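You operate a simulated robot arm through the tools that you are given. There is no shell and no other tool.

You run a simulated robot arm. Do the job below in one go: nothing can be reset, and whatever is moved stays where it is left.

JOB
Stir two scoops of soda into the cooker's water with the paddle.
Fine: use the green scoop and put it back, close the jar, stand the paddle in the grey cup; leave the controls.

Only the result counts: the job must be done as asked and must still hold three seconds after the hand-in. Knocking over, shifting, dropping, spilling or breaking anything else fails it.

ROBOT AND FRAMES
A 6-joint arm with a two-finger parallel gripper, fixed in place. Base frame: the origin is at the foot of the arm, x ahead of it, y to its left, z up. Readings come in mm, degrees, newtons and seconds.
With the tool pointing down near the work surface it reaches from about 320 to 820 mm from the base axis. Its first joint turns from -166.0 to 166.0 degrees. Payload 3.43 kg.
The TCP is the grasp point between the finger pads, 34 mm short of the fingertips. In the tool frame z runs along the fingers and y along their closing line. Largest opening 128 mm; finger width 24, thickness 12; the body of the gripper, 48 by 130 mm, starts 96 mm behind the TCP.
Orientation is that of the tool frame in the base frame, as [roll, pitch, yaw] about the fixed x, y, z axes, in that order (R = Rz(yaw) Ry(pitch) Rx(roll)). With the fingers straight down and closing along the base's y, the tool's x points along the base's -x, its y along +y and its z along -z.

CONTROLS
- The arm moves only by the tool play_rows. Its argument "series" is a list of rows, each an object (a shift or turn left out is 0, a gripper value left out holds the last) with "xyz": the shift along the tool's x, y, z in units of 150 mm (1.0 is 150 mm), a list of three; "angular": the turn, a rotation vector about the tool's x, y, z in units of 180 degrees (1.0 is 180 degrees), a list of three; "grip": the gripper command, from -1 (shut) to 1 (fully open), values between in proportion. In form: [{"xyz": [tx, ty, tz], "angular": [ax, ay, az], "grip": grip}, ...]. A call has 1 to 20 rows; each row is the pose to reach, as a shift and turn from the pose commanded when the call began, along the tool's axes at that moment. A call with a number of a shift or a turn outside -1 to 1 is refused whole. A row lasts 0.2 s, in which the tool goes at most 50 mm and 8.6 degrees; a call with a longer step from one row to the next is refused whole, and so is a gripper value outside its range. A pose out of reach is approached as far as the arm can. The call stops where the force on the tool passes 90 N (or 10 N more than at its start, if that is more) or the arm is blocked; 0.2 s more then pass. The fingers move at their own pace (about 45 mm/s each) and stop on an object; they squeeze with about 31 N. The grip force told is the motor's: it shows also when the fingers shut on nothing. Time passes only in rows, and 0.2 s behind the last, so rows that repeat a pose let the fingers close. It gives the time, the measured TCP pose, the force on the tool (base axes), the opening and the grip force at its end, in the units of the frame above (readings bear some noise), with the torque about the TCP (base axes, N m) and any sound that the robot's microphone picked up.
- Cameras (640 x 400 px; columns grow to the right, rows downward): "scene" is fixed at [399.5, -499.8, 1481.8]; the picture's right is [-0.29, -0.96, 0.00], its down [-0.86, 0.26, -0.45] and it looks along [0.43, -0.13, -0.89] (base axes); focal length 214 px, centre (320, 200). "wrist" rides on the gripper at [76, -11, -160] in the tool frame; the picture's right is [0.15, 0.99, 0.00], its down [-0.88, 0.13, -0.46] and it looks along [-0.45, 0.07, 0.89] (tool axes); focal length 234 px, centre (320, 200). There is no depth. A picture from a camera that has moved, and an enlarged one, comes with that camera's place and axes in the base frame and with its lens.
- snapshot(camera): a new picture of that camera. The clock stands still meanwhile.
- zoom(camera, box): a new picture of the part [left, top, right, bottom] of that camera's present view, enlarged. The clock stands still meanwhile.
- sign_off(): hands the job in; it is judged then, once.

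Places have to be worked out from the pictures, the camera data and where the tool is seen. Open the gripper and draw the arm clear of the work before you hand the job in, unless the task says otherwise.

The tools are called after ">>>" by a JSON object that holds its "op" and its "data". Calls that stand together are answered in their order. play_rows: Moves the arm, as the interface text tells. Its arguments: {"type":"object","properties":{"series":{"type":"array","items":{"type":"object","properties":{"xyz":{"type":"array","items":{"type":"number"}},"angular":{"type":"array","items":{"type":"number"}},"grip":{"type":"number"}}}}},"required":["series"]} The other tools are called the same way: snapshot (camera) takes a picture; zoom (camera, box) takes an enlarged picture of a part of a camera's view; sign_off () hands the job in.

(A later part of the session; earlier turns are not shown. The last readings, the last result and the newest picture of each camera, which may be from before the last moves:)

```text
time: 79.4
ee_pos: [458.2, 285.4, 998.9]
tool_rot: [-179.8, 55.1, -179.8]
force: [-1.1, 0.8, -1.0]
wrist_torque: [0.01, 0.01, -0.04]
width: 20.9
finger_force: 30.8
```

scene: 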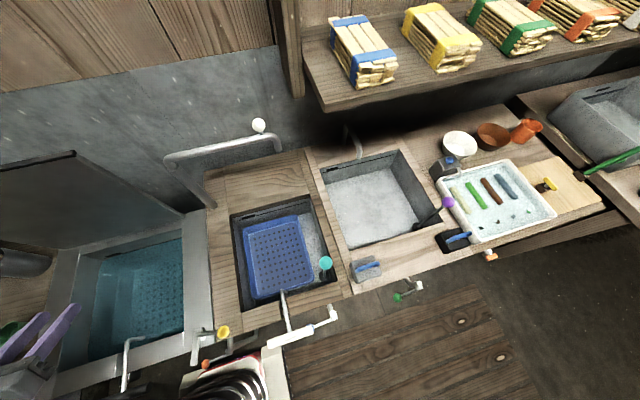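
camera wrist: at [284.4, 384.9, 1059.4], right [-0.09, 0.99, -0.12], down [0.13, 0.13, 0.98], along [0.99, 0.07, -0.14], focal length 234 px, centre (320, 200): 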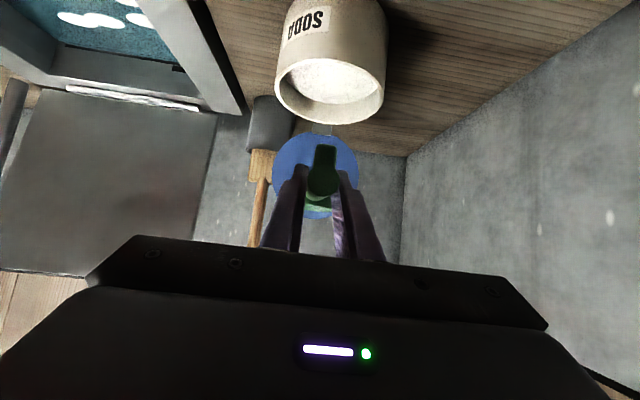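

Over the original spot. Descend to about 30 mm above resting height.

>>> {"op": "play_rows", "data": {"series": [{"xyz": [0.15, 0, 0.105]}, {"xyz": [0.3, 0, 0.21]}, {"xyz": [0.45, 0, 0.315]}, {"xyz": [0.6, 0, 0.42]}, {"xyz": [0.7, 0, 0.493]}, {"xyz": [0.7, 0, 0.493]}]}}

>>> {"op": "zoom", "data": {"camera": "scene", "box": [0, 300, 4, 400]}}

>>> {"op": "snapshot", "data": {"camera": "wrist"}}

```text
time: 80.8
ee_pos: [459.5, 285.2, 870.1]
tool_rot: [179.9, 55.2, -179.8]
force: [-0.1, -0.2, 0.3]
wrist_torque: [-0.01, 0.03, 0.04]
width: 20.7
finger_force: 30.8
```

```text
4.00 times, centred on (2, 350) of scene
camera zoom: at [399.5, -499.8, 1481.8], right [-0.29, -0.96, 0.0], down [-0.86, 0.26, -0.45], along [0.43, -0.13, -0.89], focal length 858 px, centre (1592, -400)
```

zoom: 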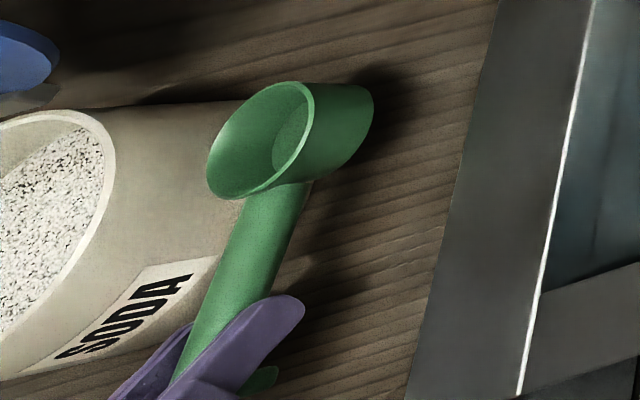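

```text
taken
camera wrist: at [285.6, 272.8, 898.6], right [-0.09, 0.99, -0.12], down [0.13, 0.13, 0.98], along [0.99, 0.07, -0.14], focal length 234 px, centre (320, 200)
```

wrist: 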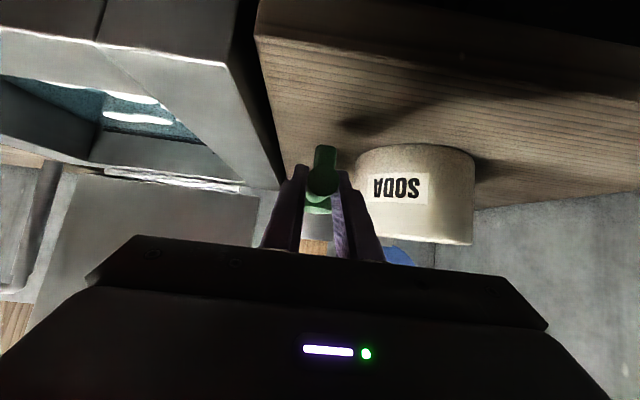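

Descend the last 34 mm slowly and watch for contact.

>>> {"op": "play_rows", "data": {"series": [{"xyz": [0.06, -0.005, 0.042]}, {"xyz": [0.11, -0.005, 0.077]}, {"xyz": [0.15, -0.005, 0.105]}, {"xyz": [0.172, -0.005, 0.12]}, {"xyz": [0.172, -0.005, 0.12]}]}}

>>> {"op": "zoom", "data": {"camera": "scene", "box": [0, 300, 4, 400]}}

```text
time: 82.0
ee_pos: [460.3, 283.4, 839.2]
tool_rot: [-180.0, 55.0, -179.7]
force: [0.5, -0.7, -0.5]
wrist_torque: [0.01, 0.07, -0.01]
width: 20.9
finger_force: 31.1
```

```text
4.00 times, centred on (2, 350) of scene
camera zoom: at [399.5, -499.8, 1481.8], right [-0.29, -0.96, 0.0], down [-0.86, 0.26, -0.45], along [0.43, -0.13, -0.89], focal length 858 px, centre (1592, -400)
```

zoom: 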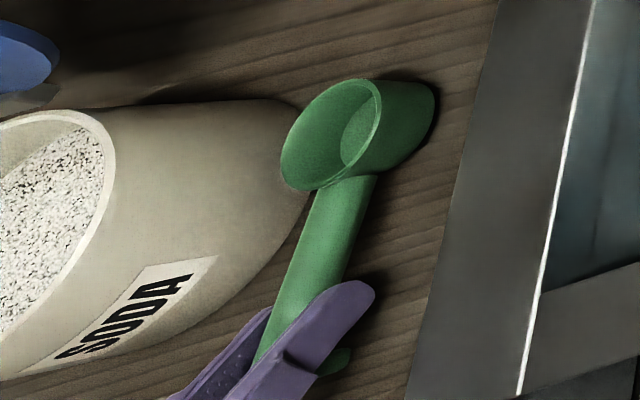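

No contact yet and about 4 mm to go. I'll lower gently onto the board.

>>> {"op": "play_rows", "data": {"series": [{"xyz": [0.011, 0, 0.008]}, {"xyz": [0.02, 0, 0.014]}, {"xyz": [0.02, 0, 0.014]}]}}

>>> {"op": "zoom", "data": {"camera": "scene", "box": [0, 300, 4, 400]}}

>>> {"op": "snapshot", "data": {"camera": "wrist"}}

```text
time: 82.8
ee_pos: [459.5, 284.1, 835.5]
tool_rot: [-180.0, 55.1, -179.7]
force: [0.4, -0.3, -0.4]
wrist_torque: [0.04, 0.01, -0.01]
width: 20.8
finger_force: 30.8
```

```text
4.00 times, centred on (2, 350) of scene
camera zoom: at [399.5, -499.8, 1481.8], right [-0.29, -0.96, 0.0], down [-0.86, 0.26, -0.45], along [0.43, -0.13, -0.89], focal length 858 px, centre (1592, -400)
```

zoom: 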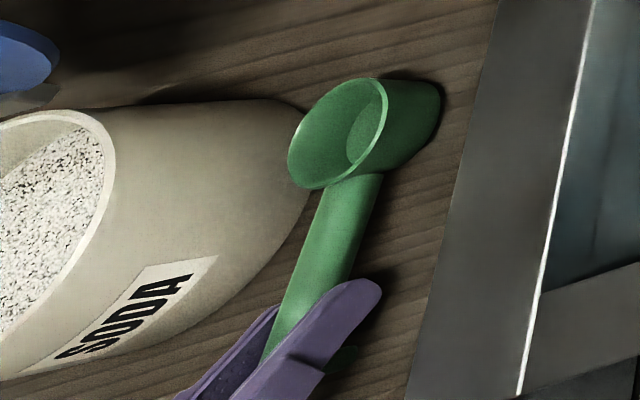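

```text
taken
camera wrist: at [285.6, 271.5, 864.2], right [-0.09, 0.99, -0.12], down [0.13, 0.13, 0.98], along [0.99, 0.07, -0.14], focal length 234 px, centre (320, 200)
```

wrist: 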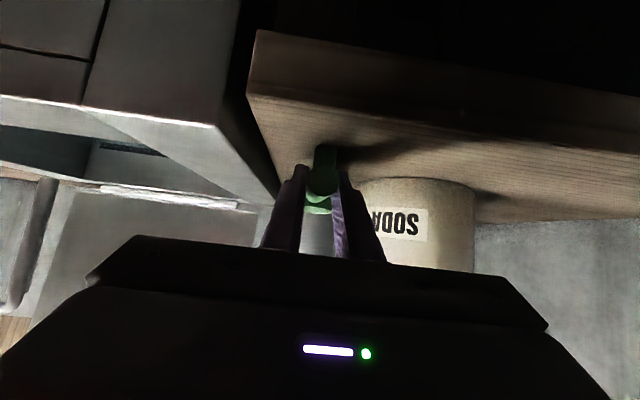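

It's essentially at the original spot. One more 1.5 mm down, then open to 48 mm to release.

>>> {"op": "play_rows", "data": {"series": [{"xyz": [0.008, 0, 0.006]}, {"xyz": [0.008, 0, 0.006]}, {"xyz": [0.008, 0, 0.006], "grip": -0.25}, {"xyz": [0.008, 0, 0.006]}, {"xyz": [0.008, 0, 0.006]}, {"xyz": [0.008, 0, 0.006]}]}}

>>> {"op": "zoom", "data": {"camera": "scene", "box": [0, 300, 4, 400]}}

>>> {"op": "snapshot", "data": {"camera": "wrist"}}

```text
time: 84.2
ee_pos: [459.8, 283.2, 833.8]
tool_rot: [-180.0, 55.0, -179.9]
force: [-0.3, 0.0, -0.1]
wrist_torque: [-0.03, -0.03, 0.01]
width: 48.0
finger_force: 0.0
```

```text
4.00 times, centred on (2, 350) of scene
camera zoom: at [399.5, -499.8, 1481.8], right [-0.29, -0.96, 0.0], down [-0.86, 0.26, -0.45], along [0.43, -0.13, -0.89], focal length 858 px, centre (1592, -400)
```

zoom: 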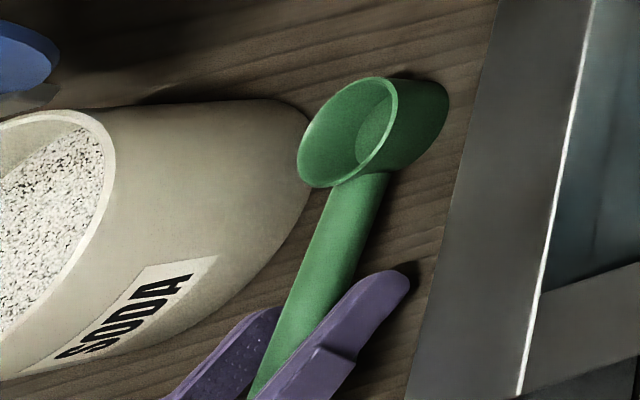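

```text
taken
camera wrist: at [285.4, 271.7, 862.2], right [-0.09, 0.99, -0.12], down [0.13, 0.13, 0.98], along [0.99, 0.07, -0.14], focal length 234 px, centre (320, 200)
```

wrist: 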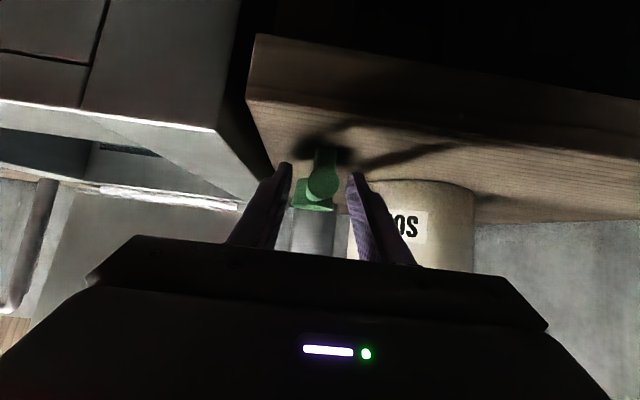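

The scoop rests at its original place. I'll withdraw straight up.

>>> {"op": "play_rows", "data": {"series": [{"xyz": [-0.1, 0, -0.07]}, {"xyz": [-0.25, 0, -0.175]}, {"xyz": [-0.4, 0, -0.28]}, {"xyz": [-0.6, 0, -0.42]}, {"xyz": [-0.82, 0, -0.572]}, {"xyz": [-0.82, 0, -0.572]}]}}

>>> {"op": "zoom", "data": {"camera": "scene", "box": [0, 300, 4, 400]}}

>>> {"op": "snapshot", "data": {"camera": "wrist"}}

```text
time: 85.6
ee_pos: [459.1, 283.9, 984.2]
tool_rot: [-179.8, 54.9, -179.8]
force: [0.4, 0.1, 0.0]
wrist_torque: [-0.03, -0.06, 0.05]
width: 48.0
finger_force: 0.0
```

```text
4.00 times, centred on (2, 350) of scene
camera zoom: at [399.5, -499.8, 1481.8], right [-0.29, -0.96, 0.0], down [-0.86, 0.26, -0.45], along [0.43, -0.13, -0.89], focal length 858 px, centre (1592, -400)
```

zoom: 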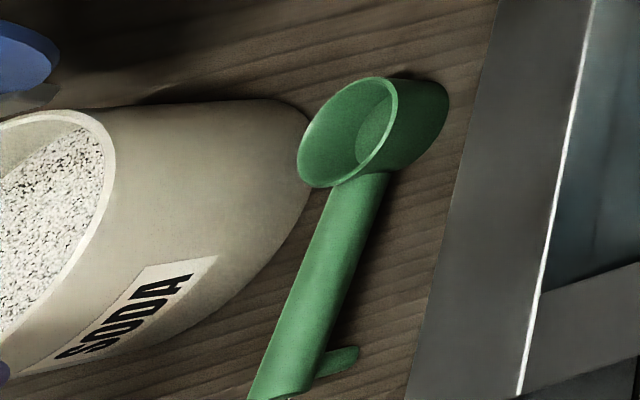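

```text
taken
camera wrist: at [284.6, 272.4, 1013.2], right [-0.09, 0.99, -0.12], down [0.13, 0.13, 0.98], along [0.99, 0.07, -0.14], focal length 234 px, centre (320, 200)
```

wrist: 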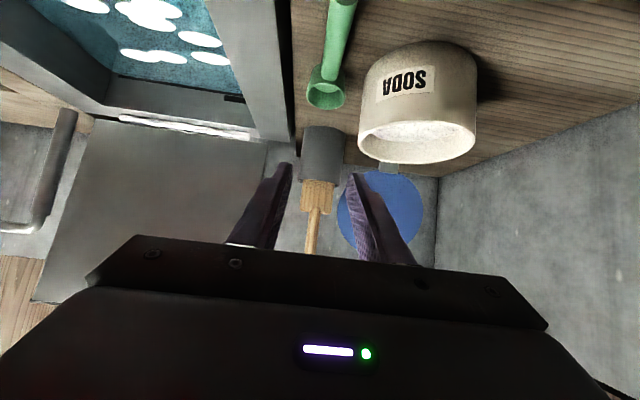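

The scoop is back. Next is the lid: by triangulation its hinge is near (632, 398, 898), its centre near (654, 398, 968) and its top near z=1036, leaning back about 17°. I'll go vertical and high, close the fingers, and get a better look at the space behind it.

>>> {"op": "play_rows", "data": {"series": [{"xyz": [-0.14, 0.06, -0.027], "angular": [0, 0.0436, 0], "grip": -1}, {"xyz": [-0.28, 0.12, -0.054], "angular": [0, 0.0871, 0]}, {"xyz": [-0.42, 0.19, -0.081], "angular": [0, 0.1307, 0]}, {"xyz": [-0.56, 0.25, -0.108], "angular": [0, 0.1743, 0]}, {"xyz": [-0.7, 0.31, -0.135], "angular": [0, 0.2179, 0]}, {"xyz": [-0.84, 0.38, -0.162], "angular": [0, 0.2614, 0]}, {"xyz": [-0.975, 0.44, -0.189], "angular": [0, 0.305, 0]}, {"xyz": [-0.975, 0.44, -0.189], "angular": [0, 0.305, 0]}]}}

>>> {"op": "snapshot", "data": {"camera": "wrist"}}

```text
time: 87.4
ee_pos: [520.7, 350.6, 1118.2]
tool_rot: [-180.0, 0.0, -179.7]
force: [-0.3, 0.3, -0.2]
wrist_torque: [-0.03, 0.02, 0.0]
width: 0.0
finger_force: 30.5
```

```text
taken
camera wrist: at [443.5, 338.7, 1278.0], right [-0.15, 0.99, 0.0], down [0.88, 0.13, 0.46], along [0.45, 0.07, -0.89], focal length 234 px, centre (320, 200)
```

wrist: 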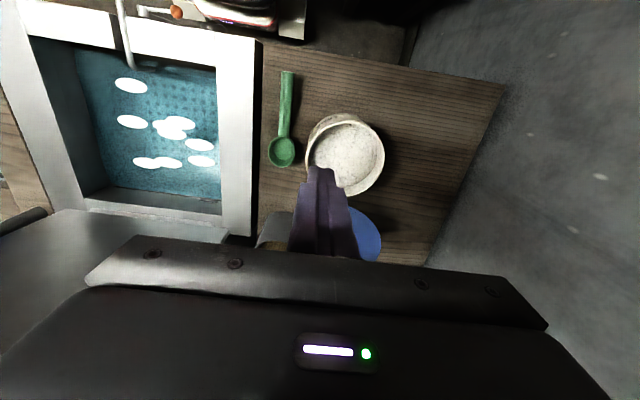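

Space behind the lid looks free up to the board's back edge. I'll move forward over the lid, well above its top.

>>> {"op": "play_rows", "data": {"series": [{"xyz": [-0.2, 0, -0.05]}, {"xyz": [-0.45, 0, -0.07]}, {"xyz": [-0.7, 0.02, -0.07]}, {"xyz": [-0.95, 0.04, -0.07]}, {"xyz": [-0.95, 0.04, -0.07]}]}}

>>> {"op": "snapshot", "data": {"camera": "wrist"}}

```text
time: 88.6
ee_pos: [652.4, 347.5, 1123.1]
tool_rot: [-180.0, 0.2, -179.9]
force: [-0.8, 0.7, 0.4]
wrist_torque: [-0.03, -0.01, 0.02]
width: 0.0
finger_force: 31.0
out of reach, approached as far as the arm can: row 4, 5
```

```text
taken
camera wrist: at [576.2, 335.2, 1282.1], right [-0.15, 0.99, 0.0], down [0.88, 0.13, 0.46], along [0.45, 0.07, -0.89], focal length 234 px, centre (320, 200)
```

wrist: 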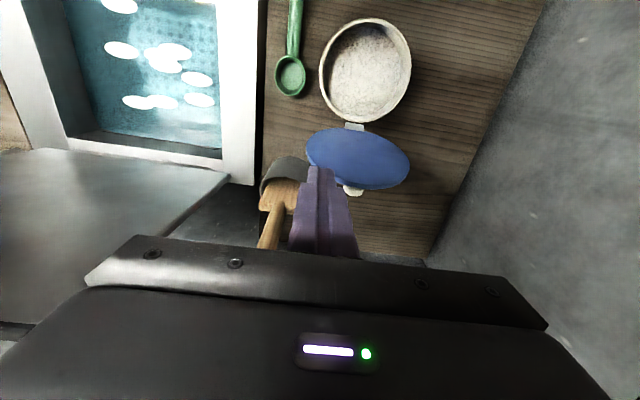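

At this height the vertical reach ends at radius ~740, but I now see the lid from above, including a small white tab at its top edge. I'll enlarge it to pin the lid's position.

>>> {"op": "zoom", "data": {"camera": "wrist", "box": [250, 0, 430, 210]}}

>>> {"op": "zoom", "data": {"camera": "wrist", "box": [290, 110, 420, 200]}}

>>> {"op": "zoom", "data": {"camera": "scene", "box": [0, 250, 4, 330]}}

```text
1.90 times, centred on (340, 105) of wrist
camera zoom: at [576.2, 335.2, 1282.1], right [-0.15, 0.99, 0.0], down [0.88, 0.13, 0.46], along [0.45, 0.07, -0.89], focal length 446 px, centre (282, 381)
```

zoom: 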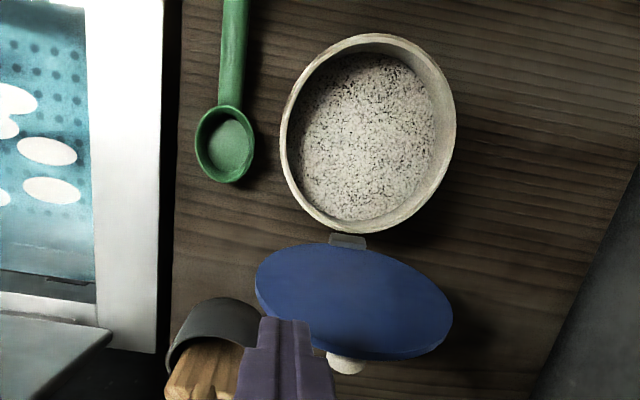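

```text
4.44 times, centred on (355, 155) of wrist
camera zoom: at [576.2, 335.2, 1282.1], right [-0.15, 0.99, 0.0], down [0.88, 0.13, 0.46], along [0.45, 0.07, -0.89], focal length 1041 px, centre (164, 400)
```

zoom: 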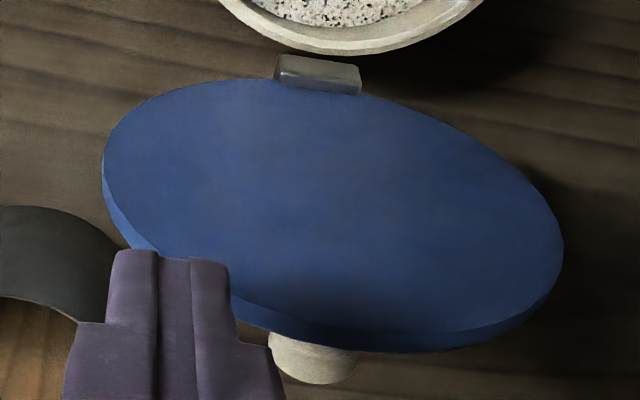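

```text
5.00 times, centred on (2, 290) of scene
camera zoom: at [399.5, -499.8, 1481.8], right [-0.29, -0.96, 0.0], down [-0.86, 0.26, -0.45], along [0.43, -0.13, -0.89], focal length 1072 px, centre (1910, -250)
```

zoom: 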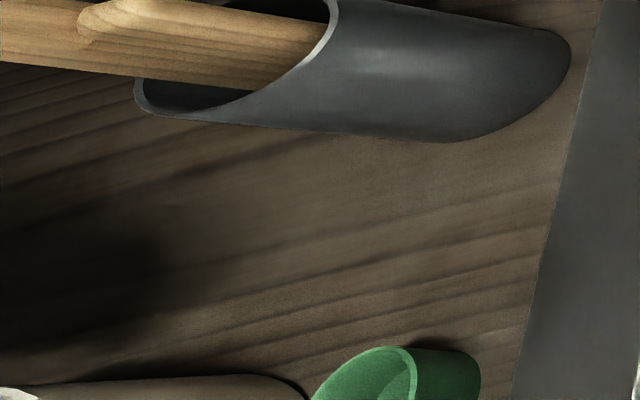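

The lid geometry is confirmed: about 140 mm across and 10 mm thick, with its top edge near (676, 398, 1036). A knob on the outer face shows near (698, 400, 1000). I'll tilt the closed fingers 12° forward for reach and go in behind the lid's near-side edge at y≈338, clear of knob and paddle.

>>> {"op": "play_rows", "data": {"series": [{"xyz": [0, -0.03, 0], "angular": [0, -0.035, 0]}, {"xyz": [-0.1, -0.063, 0.08], "angular": [0, -0.0667, 0]}, {"xyz": [-0.25, -0.063, 0.18], "angular": [0, -0.0667, 0]}, {"xyz": [-0.353, -0.063, 0.287], "angular": [0, -0.0667, 0]}, {"xyz": [-0.353, -0.063, 0.287], "angular": [0, -0.0667, 0]}]}}

>>> {"op": "snapshot", "data": {"camera": "wrist"}}

>>> {"op": "zoom", "data": {"camera": "wrist", "box": [260, 60, 420, 220]}}

```text
time: 89.8
ee_pos: [704.4, 339.9, 1082.4]
tool_rot: [-179.9, 12.2, -179.8]
force: [-0.1, 0.3, -0.6]
wrist_torque: [0.01, -0.02, 0.01]
width: 0.0
finger_force: 30.8
```

```text
taken
camera wrist: at [596.2, 328.1, 1222.5], right [-0.15, 0.99, -0.03], down [0.76, 0.13, 0.63], along [0.63, 0.07, -0.78], focal length 234 px, centre (320, 200)
```

wrist: 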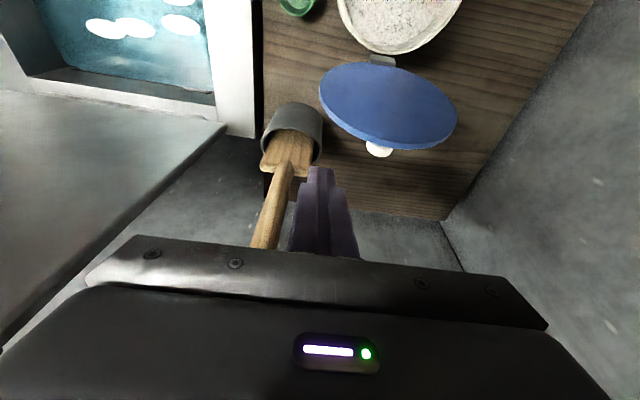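

```text
2.50 times, centred on (340, 140) of wrist
camera zoom: at [596.2, 328.1, 1222.5], right [-0.15, 0.99, -0.03], down [0.76, 0.13, 0.63], along [0.63, 0.07, -0.78], focal length 585 px, centre (270, 350)
```

zoom: 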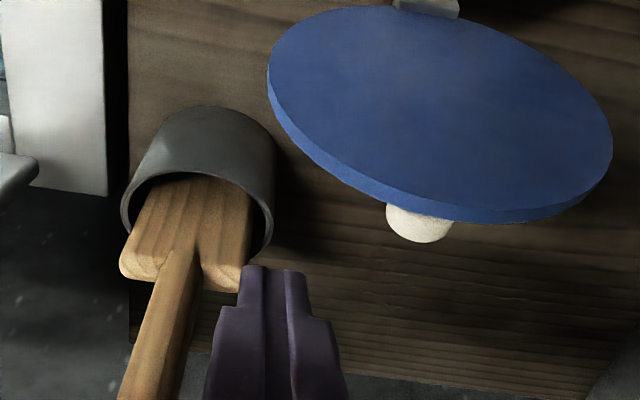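

The fingertips are at about (712, 340, 1049), behind the lid's edge at (668, 343, 1015) and clear of knob and paddle. I'll descend 60 mm so they hook behind it.

>>> {"op": "play_rows", "data": {"series": [{"xyz": [0.028, 0, 0.13]}, {"xyz": [0.056, 0, 0.26]}, {"xyz": [0.0845, 0, 0.391]}, {"xyz": [0.0845, 0, 0.391]}]}}

>>> {"op": "zoom", "data": {"camera": "wrist", "box": [260, 60, 420, 220]}}

```text
time: 90.8
ee_pos: [703.2, 340.5, 1022.1]
tool_rot: [-180.0, 12.2, -179.9]
force: [-0.1, -0.5, 0.0]
wrist_torque: [0.01, 0.0, 0.02]
width: 0.1
finger_force: 30.6
```

```text
2.50 times, centred on (340, 140) of wrist
camera zoom: at [595.5, 328.4, 1162.4], right [-0.15, 0.99, -0.03], down [0.76, 0.13, 0.63], along [0.63, 0.07, -0.78], focal length 585 px, centre (270, 350)
```

zoom: 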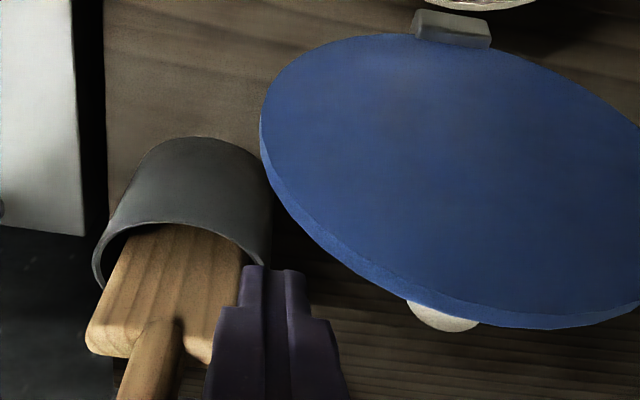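

I'll shift 10 mm further behind the lid, then pull gently toward the robot about 40 mm and check that only the lid moves.

>>> {"op": "play_rows", "data": {"series": [{"xyz": [0, 0.035, 0]}, {"xyz": [0, 0.067, 0]}, {"xyz": [0.05, 0.067, -0.0108]}, {"xyz": [0.1, 0.067, -0.0216]}, {"xyz": [0.15, 0.067, -0.0324]}, {"xyz": [0.2, 0.067, -0.0432]}, {"xyz": [0.25, 0.067, -0.054]}, {"xyz": [0.25, 0.067, -0.054]}]}}

>>> {"op": "snapshot", "data": {"camera": "wrist"}}

>>> {"op": "zoom", "data": {"camera": "scene", "box": [0, 240, 4, 400]}}

```text
time: 92.6
ee_pos: [665.0, 349.1, 1023.5]
tool_rot: [180.0, 12.2, -180.0]
force: [0.9, -2.2, 10.1]
wrist_torque: [0.17, 0.14, 0.05]
width: 0.1
finger_force: 31.2
```

```text
taken
camera wrist: at [558.2, 337.6, 1162.5], right [-0.15, 0.99, -0.03], down [0.76, 0.13, 0.63], along [0.63, 0.07, -0.77], focal length 234 px, centre (320, 200)
```

wrist: 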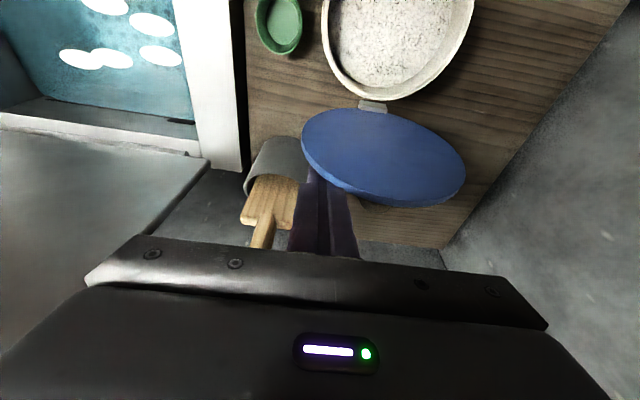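

```text
2.50 times, centred on (2, 320) of scene
camera zoom: at [399.5, -499.8, 1481.8], right [-0.29, -0.96, 0.0], down [-0.86, 0.26, -0.45], along [0.43, -0.13, -0.89], focal length 536 px, centre (1115, -100)
```

zoom: 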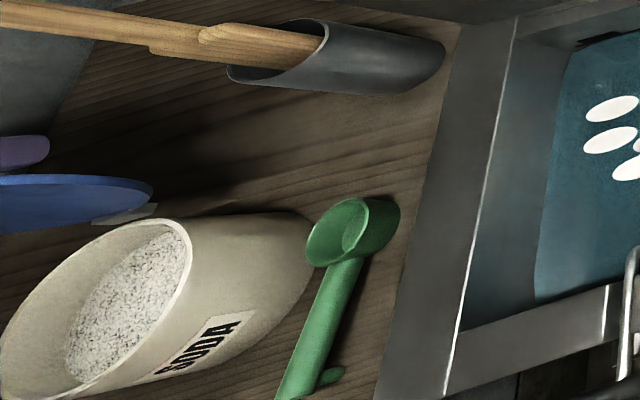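

The lid is following and the jar hasn't moved. The 10 N upward push suggests the rising lid edge catches the finger's shoulder, so I'll raise 14 mm and continue pulling in smaller steps.

>>> {"op": "play_rows", "data": {"series": [{"xyz": [-0.01, 0, -0.045]}, {"xyz": [-0.02, 0, -0.091]}, {"xyz": [0.02, 0, -0.1]}, {"xyz": [0.06, 0, -0.109]}, {"xyz": [0.1, 0, -0.118]}, {"xyz": [0.1, 0, -0.118]}]}}

>>> {"op": "snapshot", "data": {"camera": "wrist"}}

>>> {"op": "zoom", "data": {"camera": "scene", "box": [0, 240, 4, 400]}}

```text
time: 94.0
ee_pos: [646.8, 350.3, 1037.9]
tool_rot: [180.0, 12.2, -179.7]
force: [-0.1, -0.2, 0.4]
wrist_torque: [0.01, 0.0, 0.04]
width: 0.2
finger_force: 31.1
```

```text
taken
camera wrist: at [539.2, 338.5, 1177.2], right [-0.15, 0.99, -0.03], down [0.76, 0.13, 0.63], along [0.63, 0.07, -0.78], focal length 234 px, centre (320, 200)
```

wrist: 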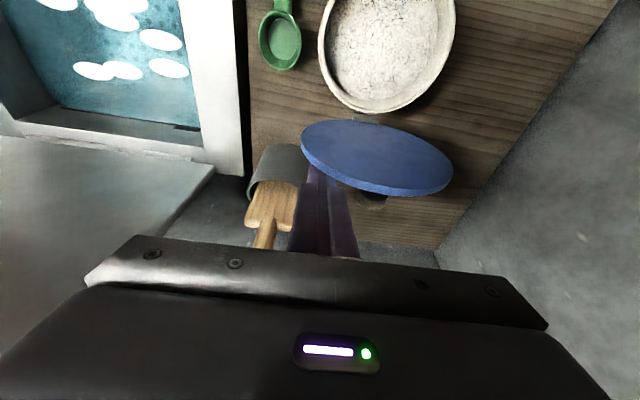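

```text
2.50 times, centred on (2, 320) of scene
camera zoom: at [399.5, -499.8, 1481.8], right [-0.29, -0.96, 0.0], down [-0.86, 0.26, -0.45], along [0.43, -0.13, -0.89], focal length 536 px, centre (1115, -100)
```

zoom: 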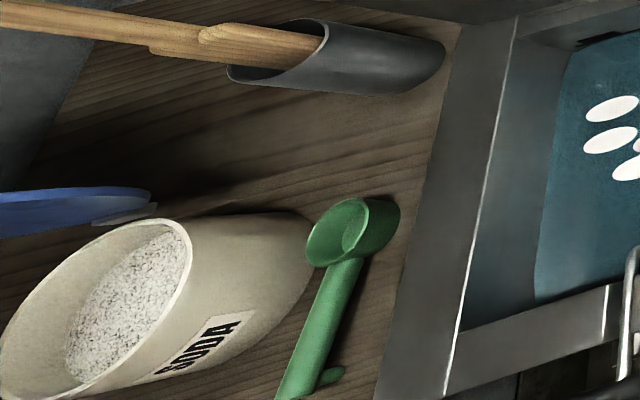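

The lid is nearly upright, the force is near zero and the jar hasn't moved. Continue pulling another 45 mm.

>>> {"op": "play_rows", "data": {"series": [{"xyz": [0.05, 0, -0.011]}, {"xyz": [0.1, 0, -0.022]}, {"xyz": [0.15, 0, -0.032]}, {"xyz": [0.2, 0, -0.043]}, {"xyz": [0.25, 0, -0.054]}, {"xyz": [0.293, 0, -0.063]}, {"xyz": [0.293, 0, -0.063]}]}}

>>> {"op": "snapshot", "data": {"camera": "wrist"}}

>>> {"op": "zoom", "data": {"camera": "scene", "box": [0, 240, 4, 400]}}

```text
time: 95.6
ee_pos: [603.6, 350.5, 1037.0]
tool_rot: [180.0, 12.2, -179.9]
force: [0.2, 0.6, -0.6]
wrist_torque: [0.02, -0.01, 0.02]
width: 0.1
finger_force: 30.8
```

```text
taken
camera wrist: at [494.9, 338.3, 1175.6], right [-0.15, 0.99, -0.03], down [0.76, 0.13, 0.63], along [0.63, 0.07, -0.78], focal length 234 px, centre (320, 200)
```

wrist: 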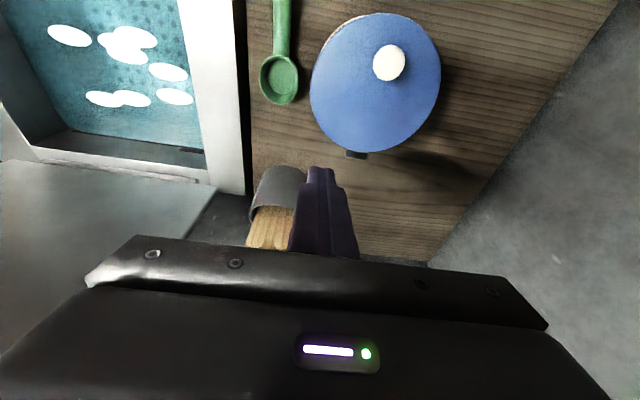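

```text
2.50 times, centred on (2, 320) of scene
camera zoom: at [399.5, -499.8, 1481.8], right [-0.29, -0.96, 0.0], down [-0.86, 0.26, -0.45], along [0.43, -0.13, -0.89], focal length 536 px, centre (1115, -100)
```

zoom: 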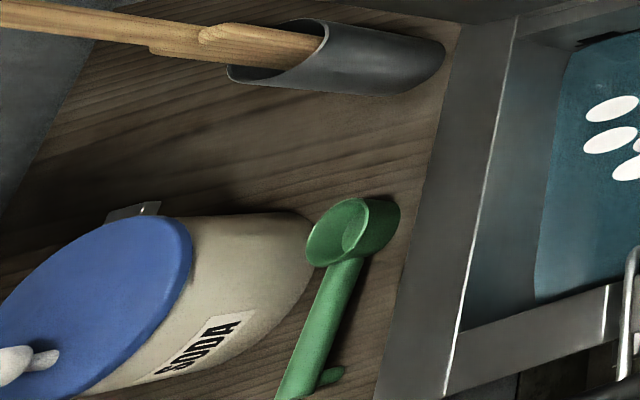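

The lid swung over and closed onto the jar, and the jar didn't move. I'll check closely that it's fully shut.

>>> {"op": "zoom", "data": {"camera": "wrist", "box": [280, 0, 470, 170]}}

>>> {"op": "zoom", "data": {"camera": "scene", "box": [0, 300, 4, 400]}}

```text
2.35 times, centred on (375, 85) of wrist
camera zoom: at [494.9, 338.3, 1175.6], right [-0.15, 0.99, -0.03], down [0.76, 0.13, 0.63], along [0.63, 0.07, -0.78], focal length 551 px, centre (191, 471)
```

zoom: 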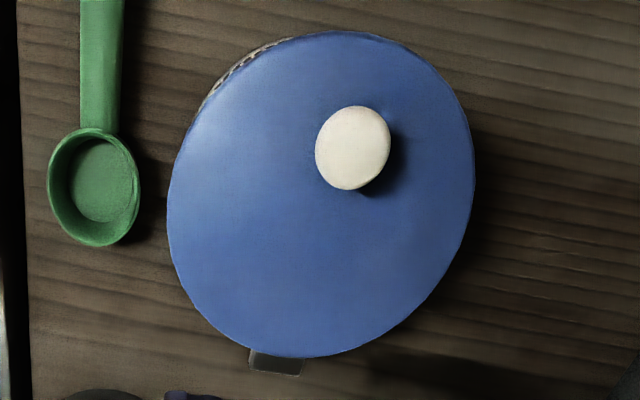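

```text
4.00 times, centred on (2, 350) of scene
camera zoom: at [399.5, -499.8, 1481.8], right [-0.29, -0.96, 0.0], down [-0.86, 0.26, -0.45], along [0.43, -0.13, -0.89], focal length 858 px, centre (1592, -400)
```

zoom: 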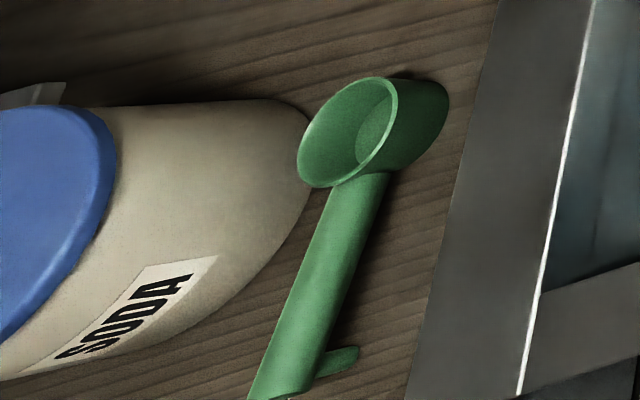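

The lid is closed flat on the jar. Now the paddle: its handle is vertical near (760, 300) from z≈970 to 1127, beyond vertical reach, so I'll tilt the hand to about 70° and come at it level from the front, fingers opened to 56 mm.

>>> {"op": "play_rows", "data": {"series": [{"xyz": [-0.02, -0.02, -0.1], "angular": [0, -0.0459, 0], "grip": -0.125}, {"xyz": [-0.1, -0.07, -0.14], "angular": [0, -0.0917, 0]}, {"xyz": [-0.2, -0.12, -0.14], "angular": [0, -0.1376, 0]}, {"xyz": [-0.3, -0.17, -0.14], "angular": [0, -0.1834, 0]}, {"xyz": [-0.4, -0.22, -0.14], "angular": [0, -0.2293, 0]}, {"xyz": [-0.5, -0.27, -0.14], "angular": [0, -0.2751, 0]}, {"xyz": [-0.549, -0.32, -0.14], "angular": [0, -0.321, 0]}, {"xyz": [-0.549, -0.32, -0.14], "angular": [0, -0.321, 0]}]}}

>>> {"op": "snapshot", "data": {"camera": "wrist"}}

>>> {"op": "zoom", "data": {"camera": "wrist", "box": [240, 60, 400, 240]}}

```text
time: 97.4
ee_pos: [679.1, 302.0, 1074.5]
tool_rot: [180.0, 70.0, -179.9]
force: [-1.0, 0.8, -0.4]
wrist_torque: [0.06, 0.01, 0.01]
width: 56.2
finger_force: 0.1
```

```text
taken
camera wrist: at [503.2, 288.6, 1057.1], right [-0.05, 0.99, -0.14], down [-0.13, 0.13, 0.98], along [0.99, 0.07, 0.12], focal length 234 px, centre (320, 200)
```

wrist: 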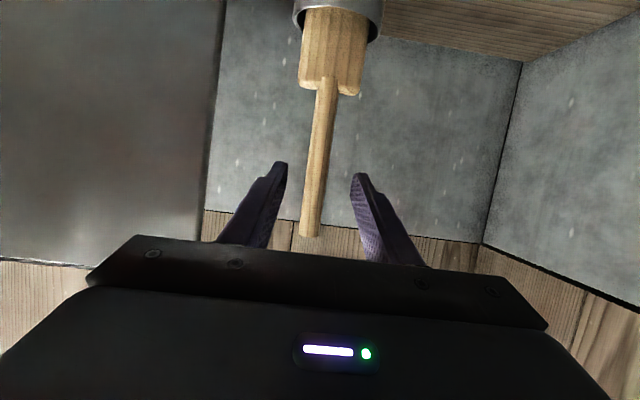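

```text
2.22 times, centred on (320, 150) of wrist
camera zoom: at [503.2, 288.6, 1057.1], right [-0.05, 0.99, -0.14], down [-0.13, 0.13, 0.98], along [0.99, 0.07, 0.12], focal length 520 px, centre (320, 311)
```

zoom: 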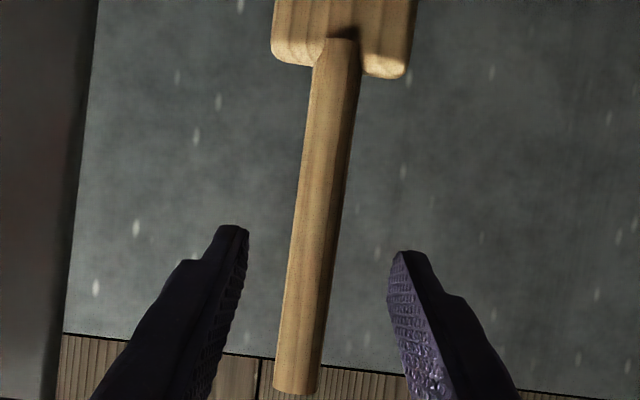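

The handle is centred between the fingers, at about (757, 298.5) for z≈1063. I'll advance so the pads straddle it.

>>> {"op": "play_rows", "data": {"series": [{"xyz": [-0.02, -0.023, 0.1]}, {"xyz": [-0.05, -0.023, 0.23]}, {"xyz": [-0.08, -0.023, 0.37]}, {"xyz": [-0.106, -0.023, 0.515]}, {"xyz": [-0.106, -0.023, 0.515]}]}}

>>> {"op": "snapshot", "data": {"camera": "wrist"}}

>>> {"op": "zoom", "data": {"camera": "wrist", "box": [240, 60, 400, 240]}}

```text
time: 98.6
ee_pos: [759.2, 298.1, 1061.8]
tool_rot: [-179.9, 69.9, -179.7]
force: [0.6, -0.2, -0.4]
wrist_torque: [0.0, 0.03, -0.03]
width: 56.1
finger_force: 0.0
```

```text
taken
camera wrist: at [582.3, 287.0, 1045.1], right [-0.05, 0.99, -0.14], down [-0.13, 0.13, 0.98], along [0.99, 0.07, 0.12], focal length 234 px, centre (320, 200)
```

wrist: 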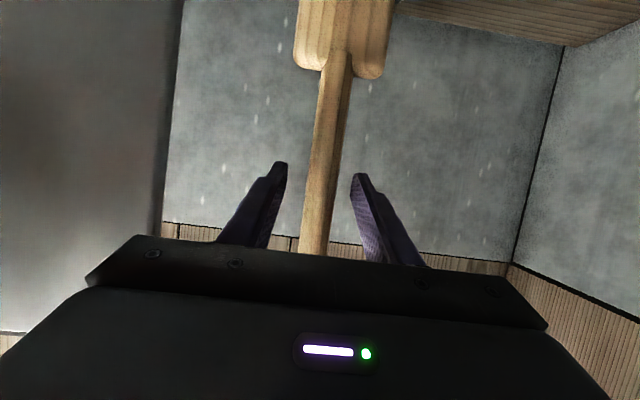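

```text
2.22 times, centred on (320, 150) of wrist
camera zoom: at [582.3, 287.0, 1045.1], right [-0.05, 0.99, -0.14], down [-0.13, 0.13, 0.98], along [0.99, 0.07, 0.12], focal length 520 px, centre (320, 311)
```

zoom: 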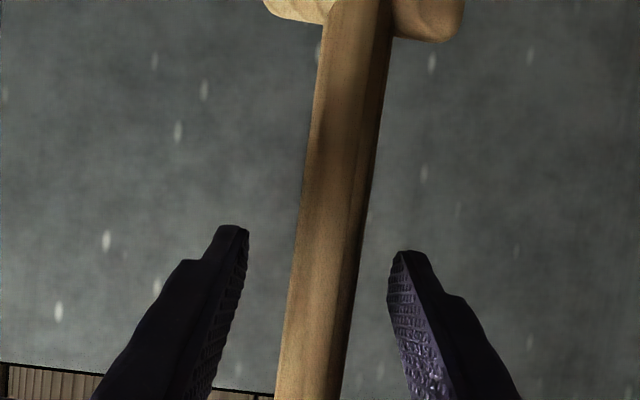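

The handle sits at about (755, 299), well inside the pads. Closing on it.

>>> {"op": "play_rows", "data": {"series": [{"xyz": [0, 0.007, 0], "grip": -1}, {"xyz": [0, 0.007, 0]}, {"xyz": [0, 0.007, 0]}, {"xyz": [0, 0.007, 0]}, {"xyz": [0, 0.007, 0]}, {"xyz": [0, 0.007, 0]}]}}

>>> {"op": "zoom", "data": {"camera": "scene", "box": [0, 200, 4, 300]}}

>>> {"op": "snapshot", "data": {"camera": "wrist"}}

```text
time: 100.0
ee_pos: [758.2, 300.0, 1063.7]
tool_rot: [-179.9, 69.9, -179.8]
force: [0.3, -0.7, -0.6]
wrist_torque: [-0.04, -0.04, -0.04]
width: 22.0
finger_force: 31.5
```

```text
4.00 times, centred on (2, 250) of scene
camera zoom: at [399.5, -499.8, 1481.8], right [-0.29, -0.96, 0.0], down [-0.86, 0.26, -0.45], along [0.43, -0.13, -0.89], focal length 858 px, centre (1592, 0)
```

zoom: 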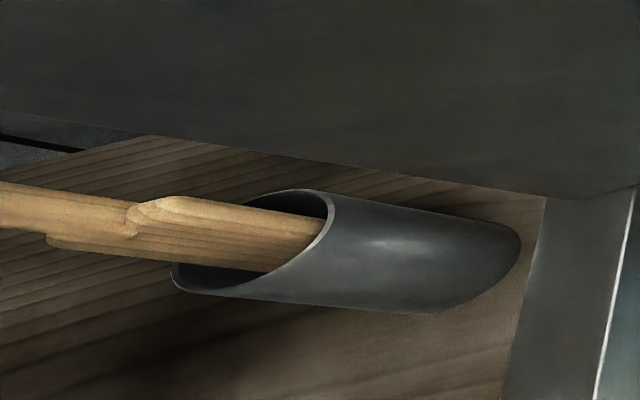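

```text
taken
camera wrist: at [582.6, 287.8, 1045.9], right [-0.05, 0.99, -0.14], down [-0.13, 0.13, 0.98], along [0.99, 0.07, 0.12], focal length 234 px, centre (320, 200)
```

wrist: 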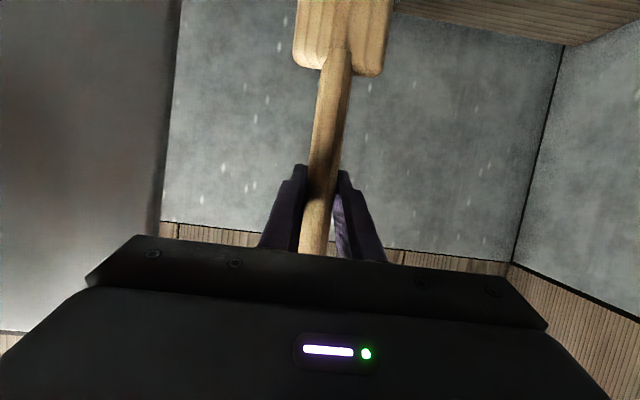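

Firm grip at 22 mm, and the cup and paddle haven't shifted. Lifting straight up 140 mm to clear the cup rim.

>>> {"op": "play_rows", "data": {"series": [{"xyz": [-0.05, 0, -0.018]}, {"xyz": [-0.15, 0, -0.055]}, {"xyz": [-0.3, 0, -0.11]}, {"xyz": [-0.45, 0, -0.165]}, {"xyz": [-0.6, 0, -0.22]}, {"xyz": [-0.75, 0, -0.275]}, {"xyz": [-0.877, 0, -0.321]}, {"xyz": [-0.877, 0, -0.321]}]}}

>>> {"op": "zoom", "data": {"camera": "scene", "box": [0, 180, 4, 400]}}

>>> {"op": "snapshot", "data": {"camera": "wrist"}}

```text
time: 101.8
ee_pos: [757.4, 299.9, 1204.6]
tool_rot: [-179.9, 69.8, -179.8]
force: [-0.5, -0.2, -1.0]
wrist_torque: [-0.02, -0.03, 0.0]
width: 22.3
finger_force: 31.2
```

```text
1.82 times, centred on (2, 290) of scene
camera zoom: at [399.5, -499.8, 1481.8], right [-0.29, -0.96, 0.0], down [-0.86, 0.26, -0.45], along [0.43, -0.13, -0.89], focal length 390 px, centre (898, 36)
```

zoom: 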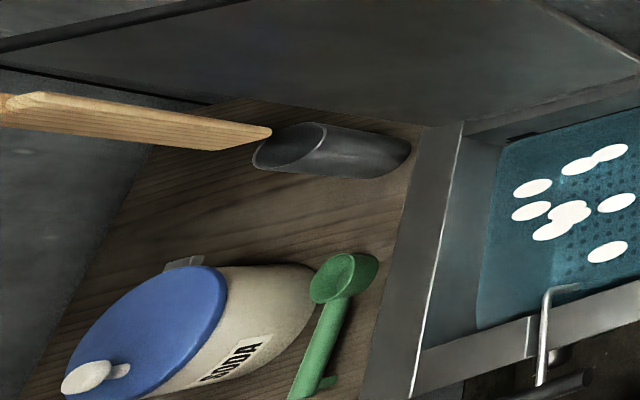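

```text
taken
camera wrist: at [582.3, 288.5, 1187.5], right [-0.05, 0.99, -0.14], down [-0.13, 0.13, 0.98], along [0.99, 0.07, 0.12], focal length 234 px, centre (320, 200)
```

wrist: 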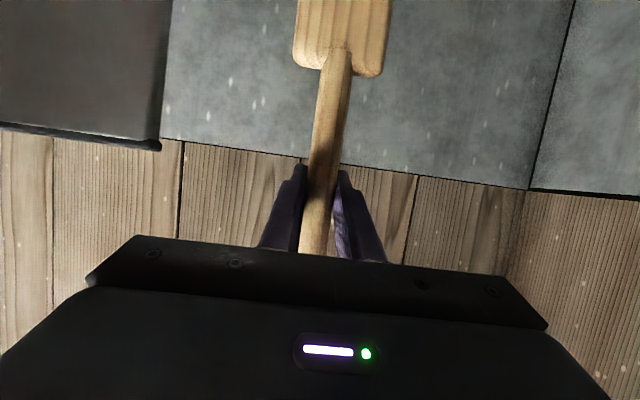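

The paddle is out, its bottom edge at about z=939, and the cup hasn't moved; the jar lid looks flush. I'll pull back in x first to stay clear of the cooker's raised lid.

>>> {"op": "play_rows", "data": {"series": [{"xyz": [0.04, 0, -0.1]}, {"xyz": [0.1, 0, -0.27]}, {"xyz": [0.17, 0, -0.46]}, {"xyz": [0.24, 0, -0.65]}, {"xyz": [0.299, 0, -0.813]}, {"xyz": [0.299, 0, -0.813]}]}}

>>> {"op": "play_rows", "data": {"series": [{"xyz": [0, -0.07, 0]}, {"xyz": [0, -0.22, 0]}, {"xyz": [0, -0.4, 0]}, {"xyz": [0, -0.58, 0]}, {"xyz": [0, -0.76, 0]}, {"xyz": [0, -0.92, 0]}, {"xyz": [0, -1.0, 0]}, {"xyz": [0, -1.0, 0]}]}}

>>> {"op": "zoom", "data": {"camera": "scene", "box": [0, 200, 240, 400]}}

```text
time: 103.2
ee_pos: [628.8, 299.5, 1204.4]
tool_rot: [-180.0, 69.9, -179.9]
force: [0.1, -0.9, -1.5]
wrist_torque: [0.02, -0.02, 0.01]
width: 22.1
finger_force: 31.0
```

```text
time: 105.0
ee_pos: [628.6, 150.2, 1202.0]
tool_rot: [-179.9, 69.9, -179.8]
force: [-0.4, -0.1, -1.7]
wrist_torque: [-0.02, 0.0, 0.01]
width: 22.0
finger_force: 31.0
```

```text
2.00 times, centred on (120, 300) of scene
camera zoom: at [399.5, -499.8, 1481.8], right [-0.29, -0.96, 0.0], down [-0.86, 0.26, -0.45], along [0.43, -0.13, -0.89], focal length 429 px, centre (720, 0)
```

zoom: 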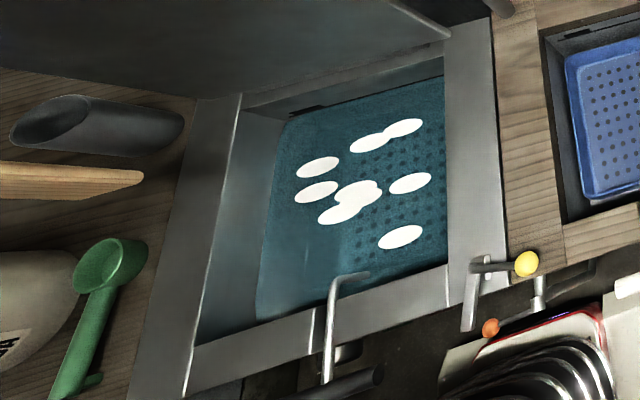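

The paddle hangs over the board's edge side. The patches cover about x 510–680, y −40 to 100, with water level near z=743. I'll move over the water and partway down.

>>> {"op": "play_rows", "data": {"series": [{"xyz": [0.0, -0.1, 0.0]}, {"xyz": [0.05, -0.25, 0.013]}, {"xyz": [0.18, -0.4, 0.05]}, {"xyz": [0.32, -0.52, 0.09]}, {"xyz": [0.46, -0.6, 0.125]}, {"xyz": [0.582, -0.6, 0.156]}, {"xyz": [0.582, -0.6, 0.156]}]}}

>>> {"op": "zoom", "data": {"camera": "scene", "box": [0, 200, 240, 400]}}

```text
time: 106.6
ee_pos: [620.1, 60.5, 1111.8]
tool_rot: [180.0, 70.0, -179.8]
force: [0.6, -0.1, -0.7]
wrist_torque: [0.03, -0.01, 0.01]
width: 22.3
finger_force: 31.0
```

```text
2.00 times, centred on (120, 300) of scene
camera zoom: at [399.5, -499.8, 1481.8], right [-0.29, -0.96, 0.0], down [-0.86, 0.26, -0.45], along [0.43, -0.13, -0.89], focal length 429 px, centre (720, 0)
```

zoom: 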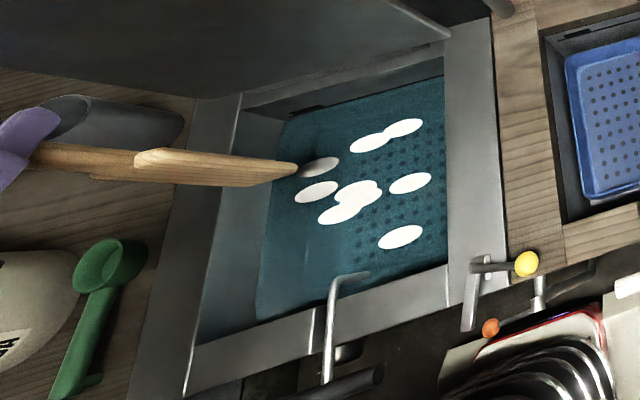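

The paddle's bottom edge is at about z≈846 over the water. I'll lower 143 mm, putting the blade about 40 mm under the surface.

>>> {"op": "play_rows", "data": {"series": [{"xyz": [0.15, 0, 0.055]}, {"xyz": [0.32, 0, 0.117]}, {"xyz": [0.49, 0, 0.18]}, {"xyz": [0.65, 0, 0.238]}, {"xyz": [0.79, 0, 0.289]}, {"xyz": [0.895, 0, 0.328]}, {"xyz": [0.895, 0, 0.328]}]}}

>>> {"op": "zoom", "data": {"camera": "scene", "box": [0, 200, 240, 400]}}

```text
time: 108.2
ee_pos: [617.1, 68.3, 975.4]
tool_rot: [-179.5, 69.9, -179.9]
force: [-0.9, -0.6, -0.6]
wrist_torque: [0.01, -0.02, 0.06]
width: 21.8
finger_force: 30.9
out of reach, approached as far as the arm can: row 5, 6, 7
```

```text
2.00 times, centred on (120, 300) of scene
camera zoom: at [399.5, -499.8, 1481.8], right [-0.29, -0.96, 0.0], down [-0.86, 0.26, -0.45], along [0.43, -0.13, -0.89], focal length 429 px, centre (720, 0)
```

zoom: 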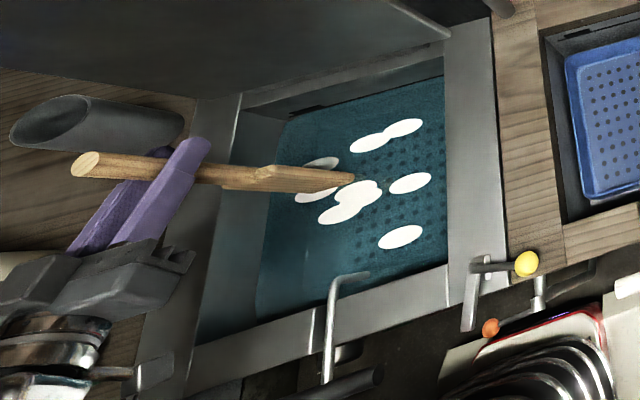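

The arm stopped slightly short at z=975, which already puts the blade about 34 mm into the water. To gain reach for stirring I'll lean the paddle about 15° and move the hand forward; the blade stays mid-basin.

>>> {"op": "play_rows", "data": {"series": [{"xyz": [-0.016, -0.044, 0.096], "angular": [0, 0.0278, 0]}, {"xyz": [-0.032, -0.088, 0.192], "angular": [0, 0.0556, 0]}, {"xyz": [-0.048, -0.133, 0.288], "angular": [0, 0.0833, 0]}, {"xyz": [-0.048, -0.133, 0.288], "angular": [0, 0.0833, 0]}]}}

>>> {"op": "zoom", "data": {"camera": "scene", "box": [0, 200, 240, 400]}}

```text
time: 109.2
ee_pos: [659.6, 49.1, 968.3]
tool_rot: [180.0, 54.8, -179.8]
force: [-0.4, 0.0, -2.1]
wrist_torque: [-0.02, -0.01, 0.03]
width: 21.8
finger_force: 30.9
```

```text
2.00 times, centred on (120, 300) of scene
camera zoom: at [399.5, -499.8, 1481.8], right [-0.29, -0.96, 0.0], down [-0.86, 0.26, -0.45], along [0.43, -0.13, -0.89], focal length 429 px, centre (720, 0)
```

zoom: 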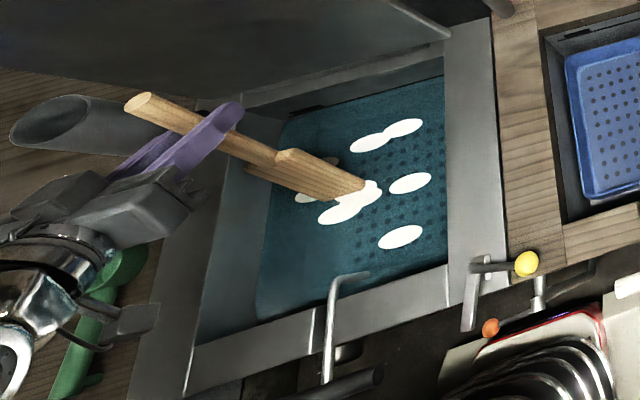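

The blade is in the water amid the patches. I'll stir one circle of 50 mm radius and check the effect.

>>> {"op": "play_rows", "data": {"series": [{"xyz": [-0.1168, -0.0607, 0.1656]}, {"xyz": [-0.0911, 0.106, 0.1291]}, {"xyz": [-0.0208, 0.228, 0.0294]}, {"xyz": [0.0753, 0.2727, -0.1068]}, {"xyz": [0.1714, 0.228, -0.2429]}, {"xyz": [0.2417, 0.106, -0.3426]}, {"xyz": [0.2675, -0.0607, -0.3791]}, {"xyz": [0.2417, -0.2273, -0.3426]}, {"xyz": [0.1714, -0.3493, -0.2429]}, {"xyz": [0.0753, -0.394, -0.1068]}, {"xyz": [-0.0208, -0.3493, 0.0294]}, {"xyz": [-0.0911, -0.2273, 0.1291]}, {"xyz": [-0.1168, -0.0607, 0.1656]}]}}

>>> {"op": "zoom", "data": {"camera": "scene", "box": [0, 200, 240, 400]}}

```text
time: 112.0
ee_pos: [691.0, 39.0, 967.3]
tool_rot: [180.0, 55.1, -179.9]
force: [-1.3, -0.8, -1.3]
wrist_torque: [0.02, -0.04, 0.03]
width: 22.3
finger_force: 31.5
out of reach, approached as far as the arm can: row 8, 9, 10, 11, 12
```

```text
2.00 times, centred on (120, 300) of scene
camera zoom: at [399.5, -499.8, 1481.8], right [-0.29, -0.96, 0.0], down [-0.86, 0.26, -0.45], along [0.43, -0.13, -0.89], focal length 429 px, centre (720, 0)
```

zoom: 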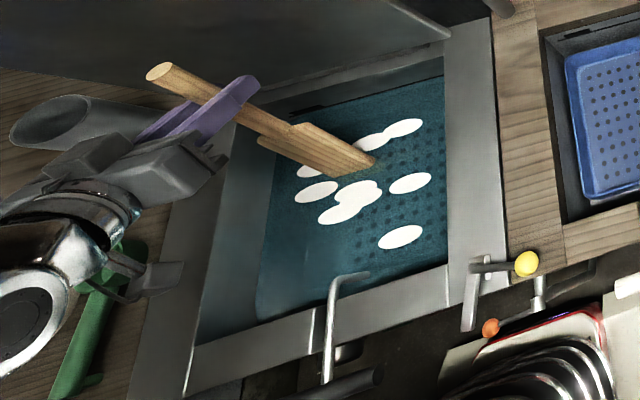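

Rows toward smaller y hit the wrist limit, and the patches haven't changed after the partial circle. I'll yaw the hand 25° clockwise to free the wrist and recentre the blade over the patches.

>>> {"op": "play_rows", "data": {"series": [{"xyz": [0.033, -0.063, -0.047], "angular": [0.0285, 0, 0.0199]}, {"xyz": [0.065, -0.127, -0.093], "angular": [0.0569, 0, 0.0399]}, {"xyz": [0.098, -0.19, -0.14], "angular": [0.0854, 0, 0.0598]}, {"xyz": [0.13, -0.253, -0.186], "angular": [0.1138, 0, 0.0797]}, {"xyz": [0.13, -0.253, -0.186], "angular": [0.1138, 0, 0.0797]}]}}

>>> {"op": "zoom", "data": {"camera": "scene", "box": [0, 200, 240, 400]}}

```text
time: 113.2
ee_pos: [656.8, 1.6, 967.1]
tool_rot: [-179.9, 54.9, 155.2]
force: [0.2, 0.3, -1.9]
wrist_torque: [-0.04, -0.03, 0.01]
width: 21.9
finger_force: 30.7
```

```text
2.00 times, centred on (120, 300) of scene
camera zoom: at [399.5, -499.8, 1481.8], right [-0.29, -0.96, 0.0], down [-0.86, 0.26, -0.45], along [0.43, -0.13, -0.89], focal length 429 px, centre (720, 0)
```

zoom: 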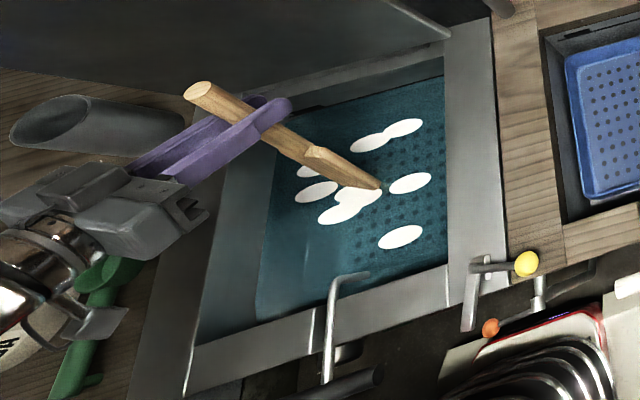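

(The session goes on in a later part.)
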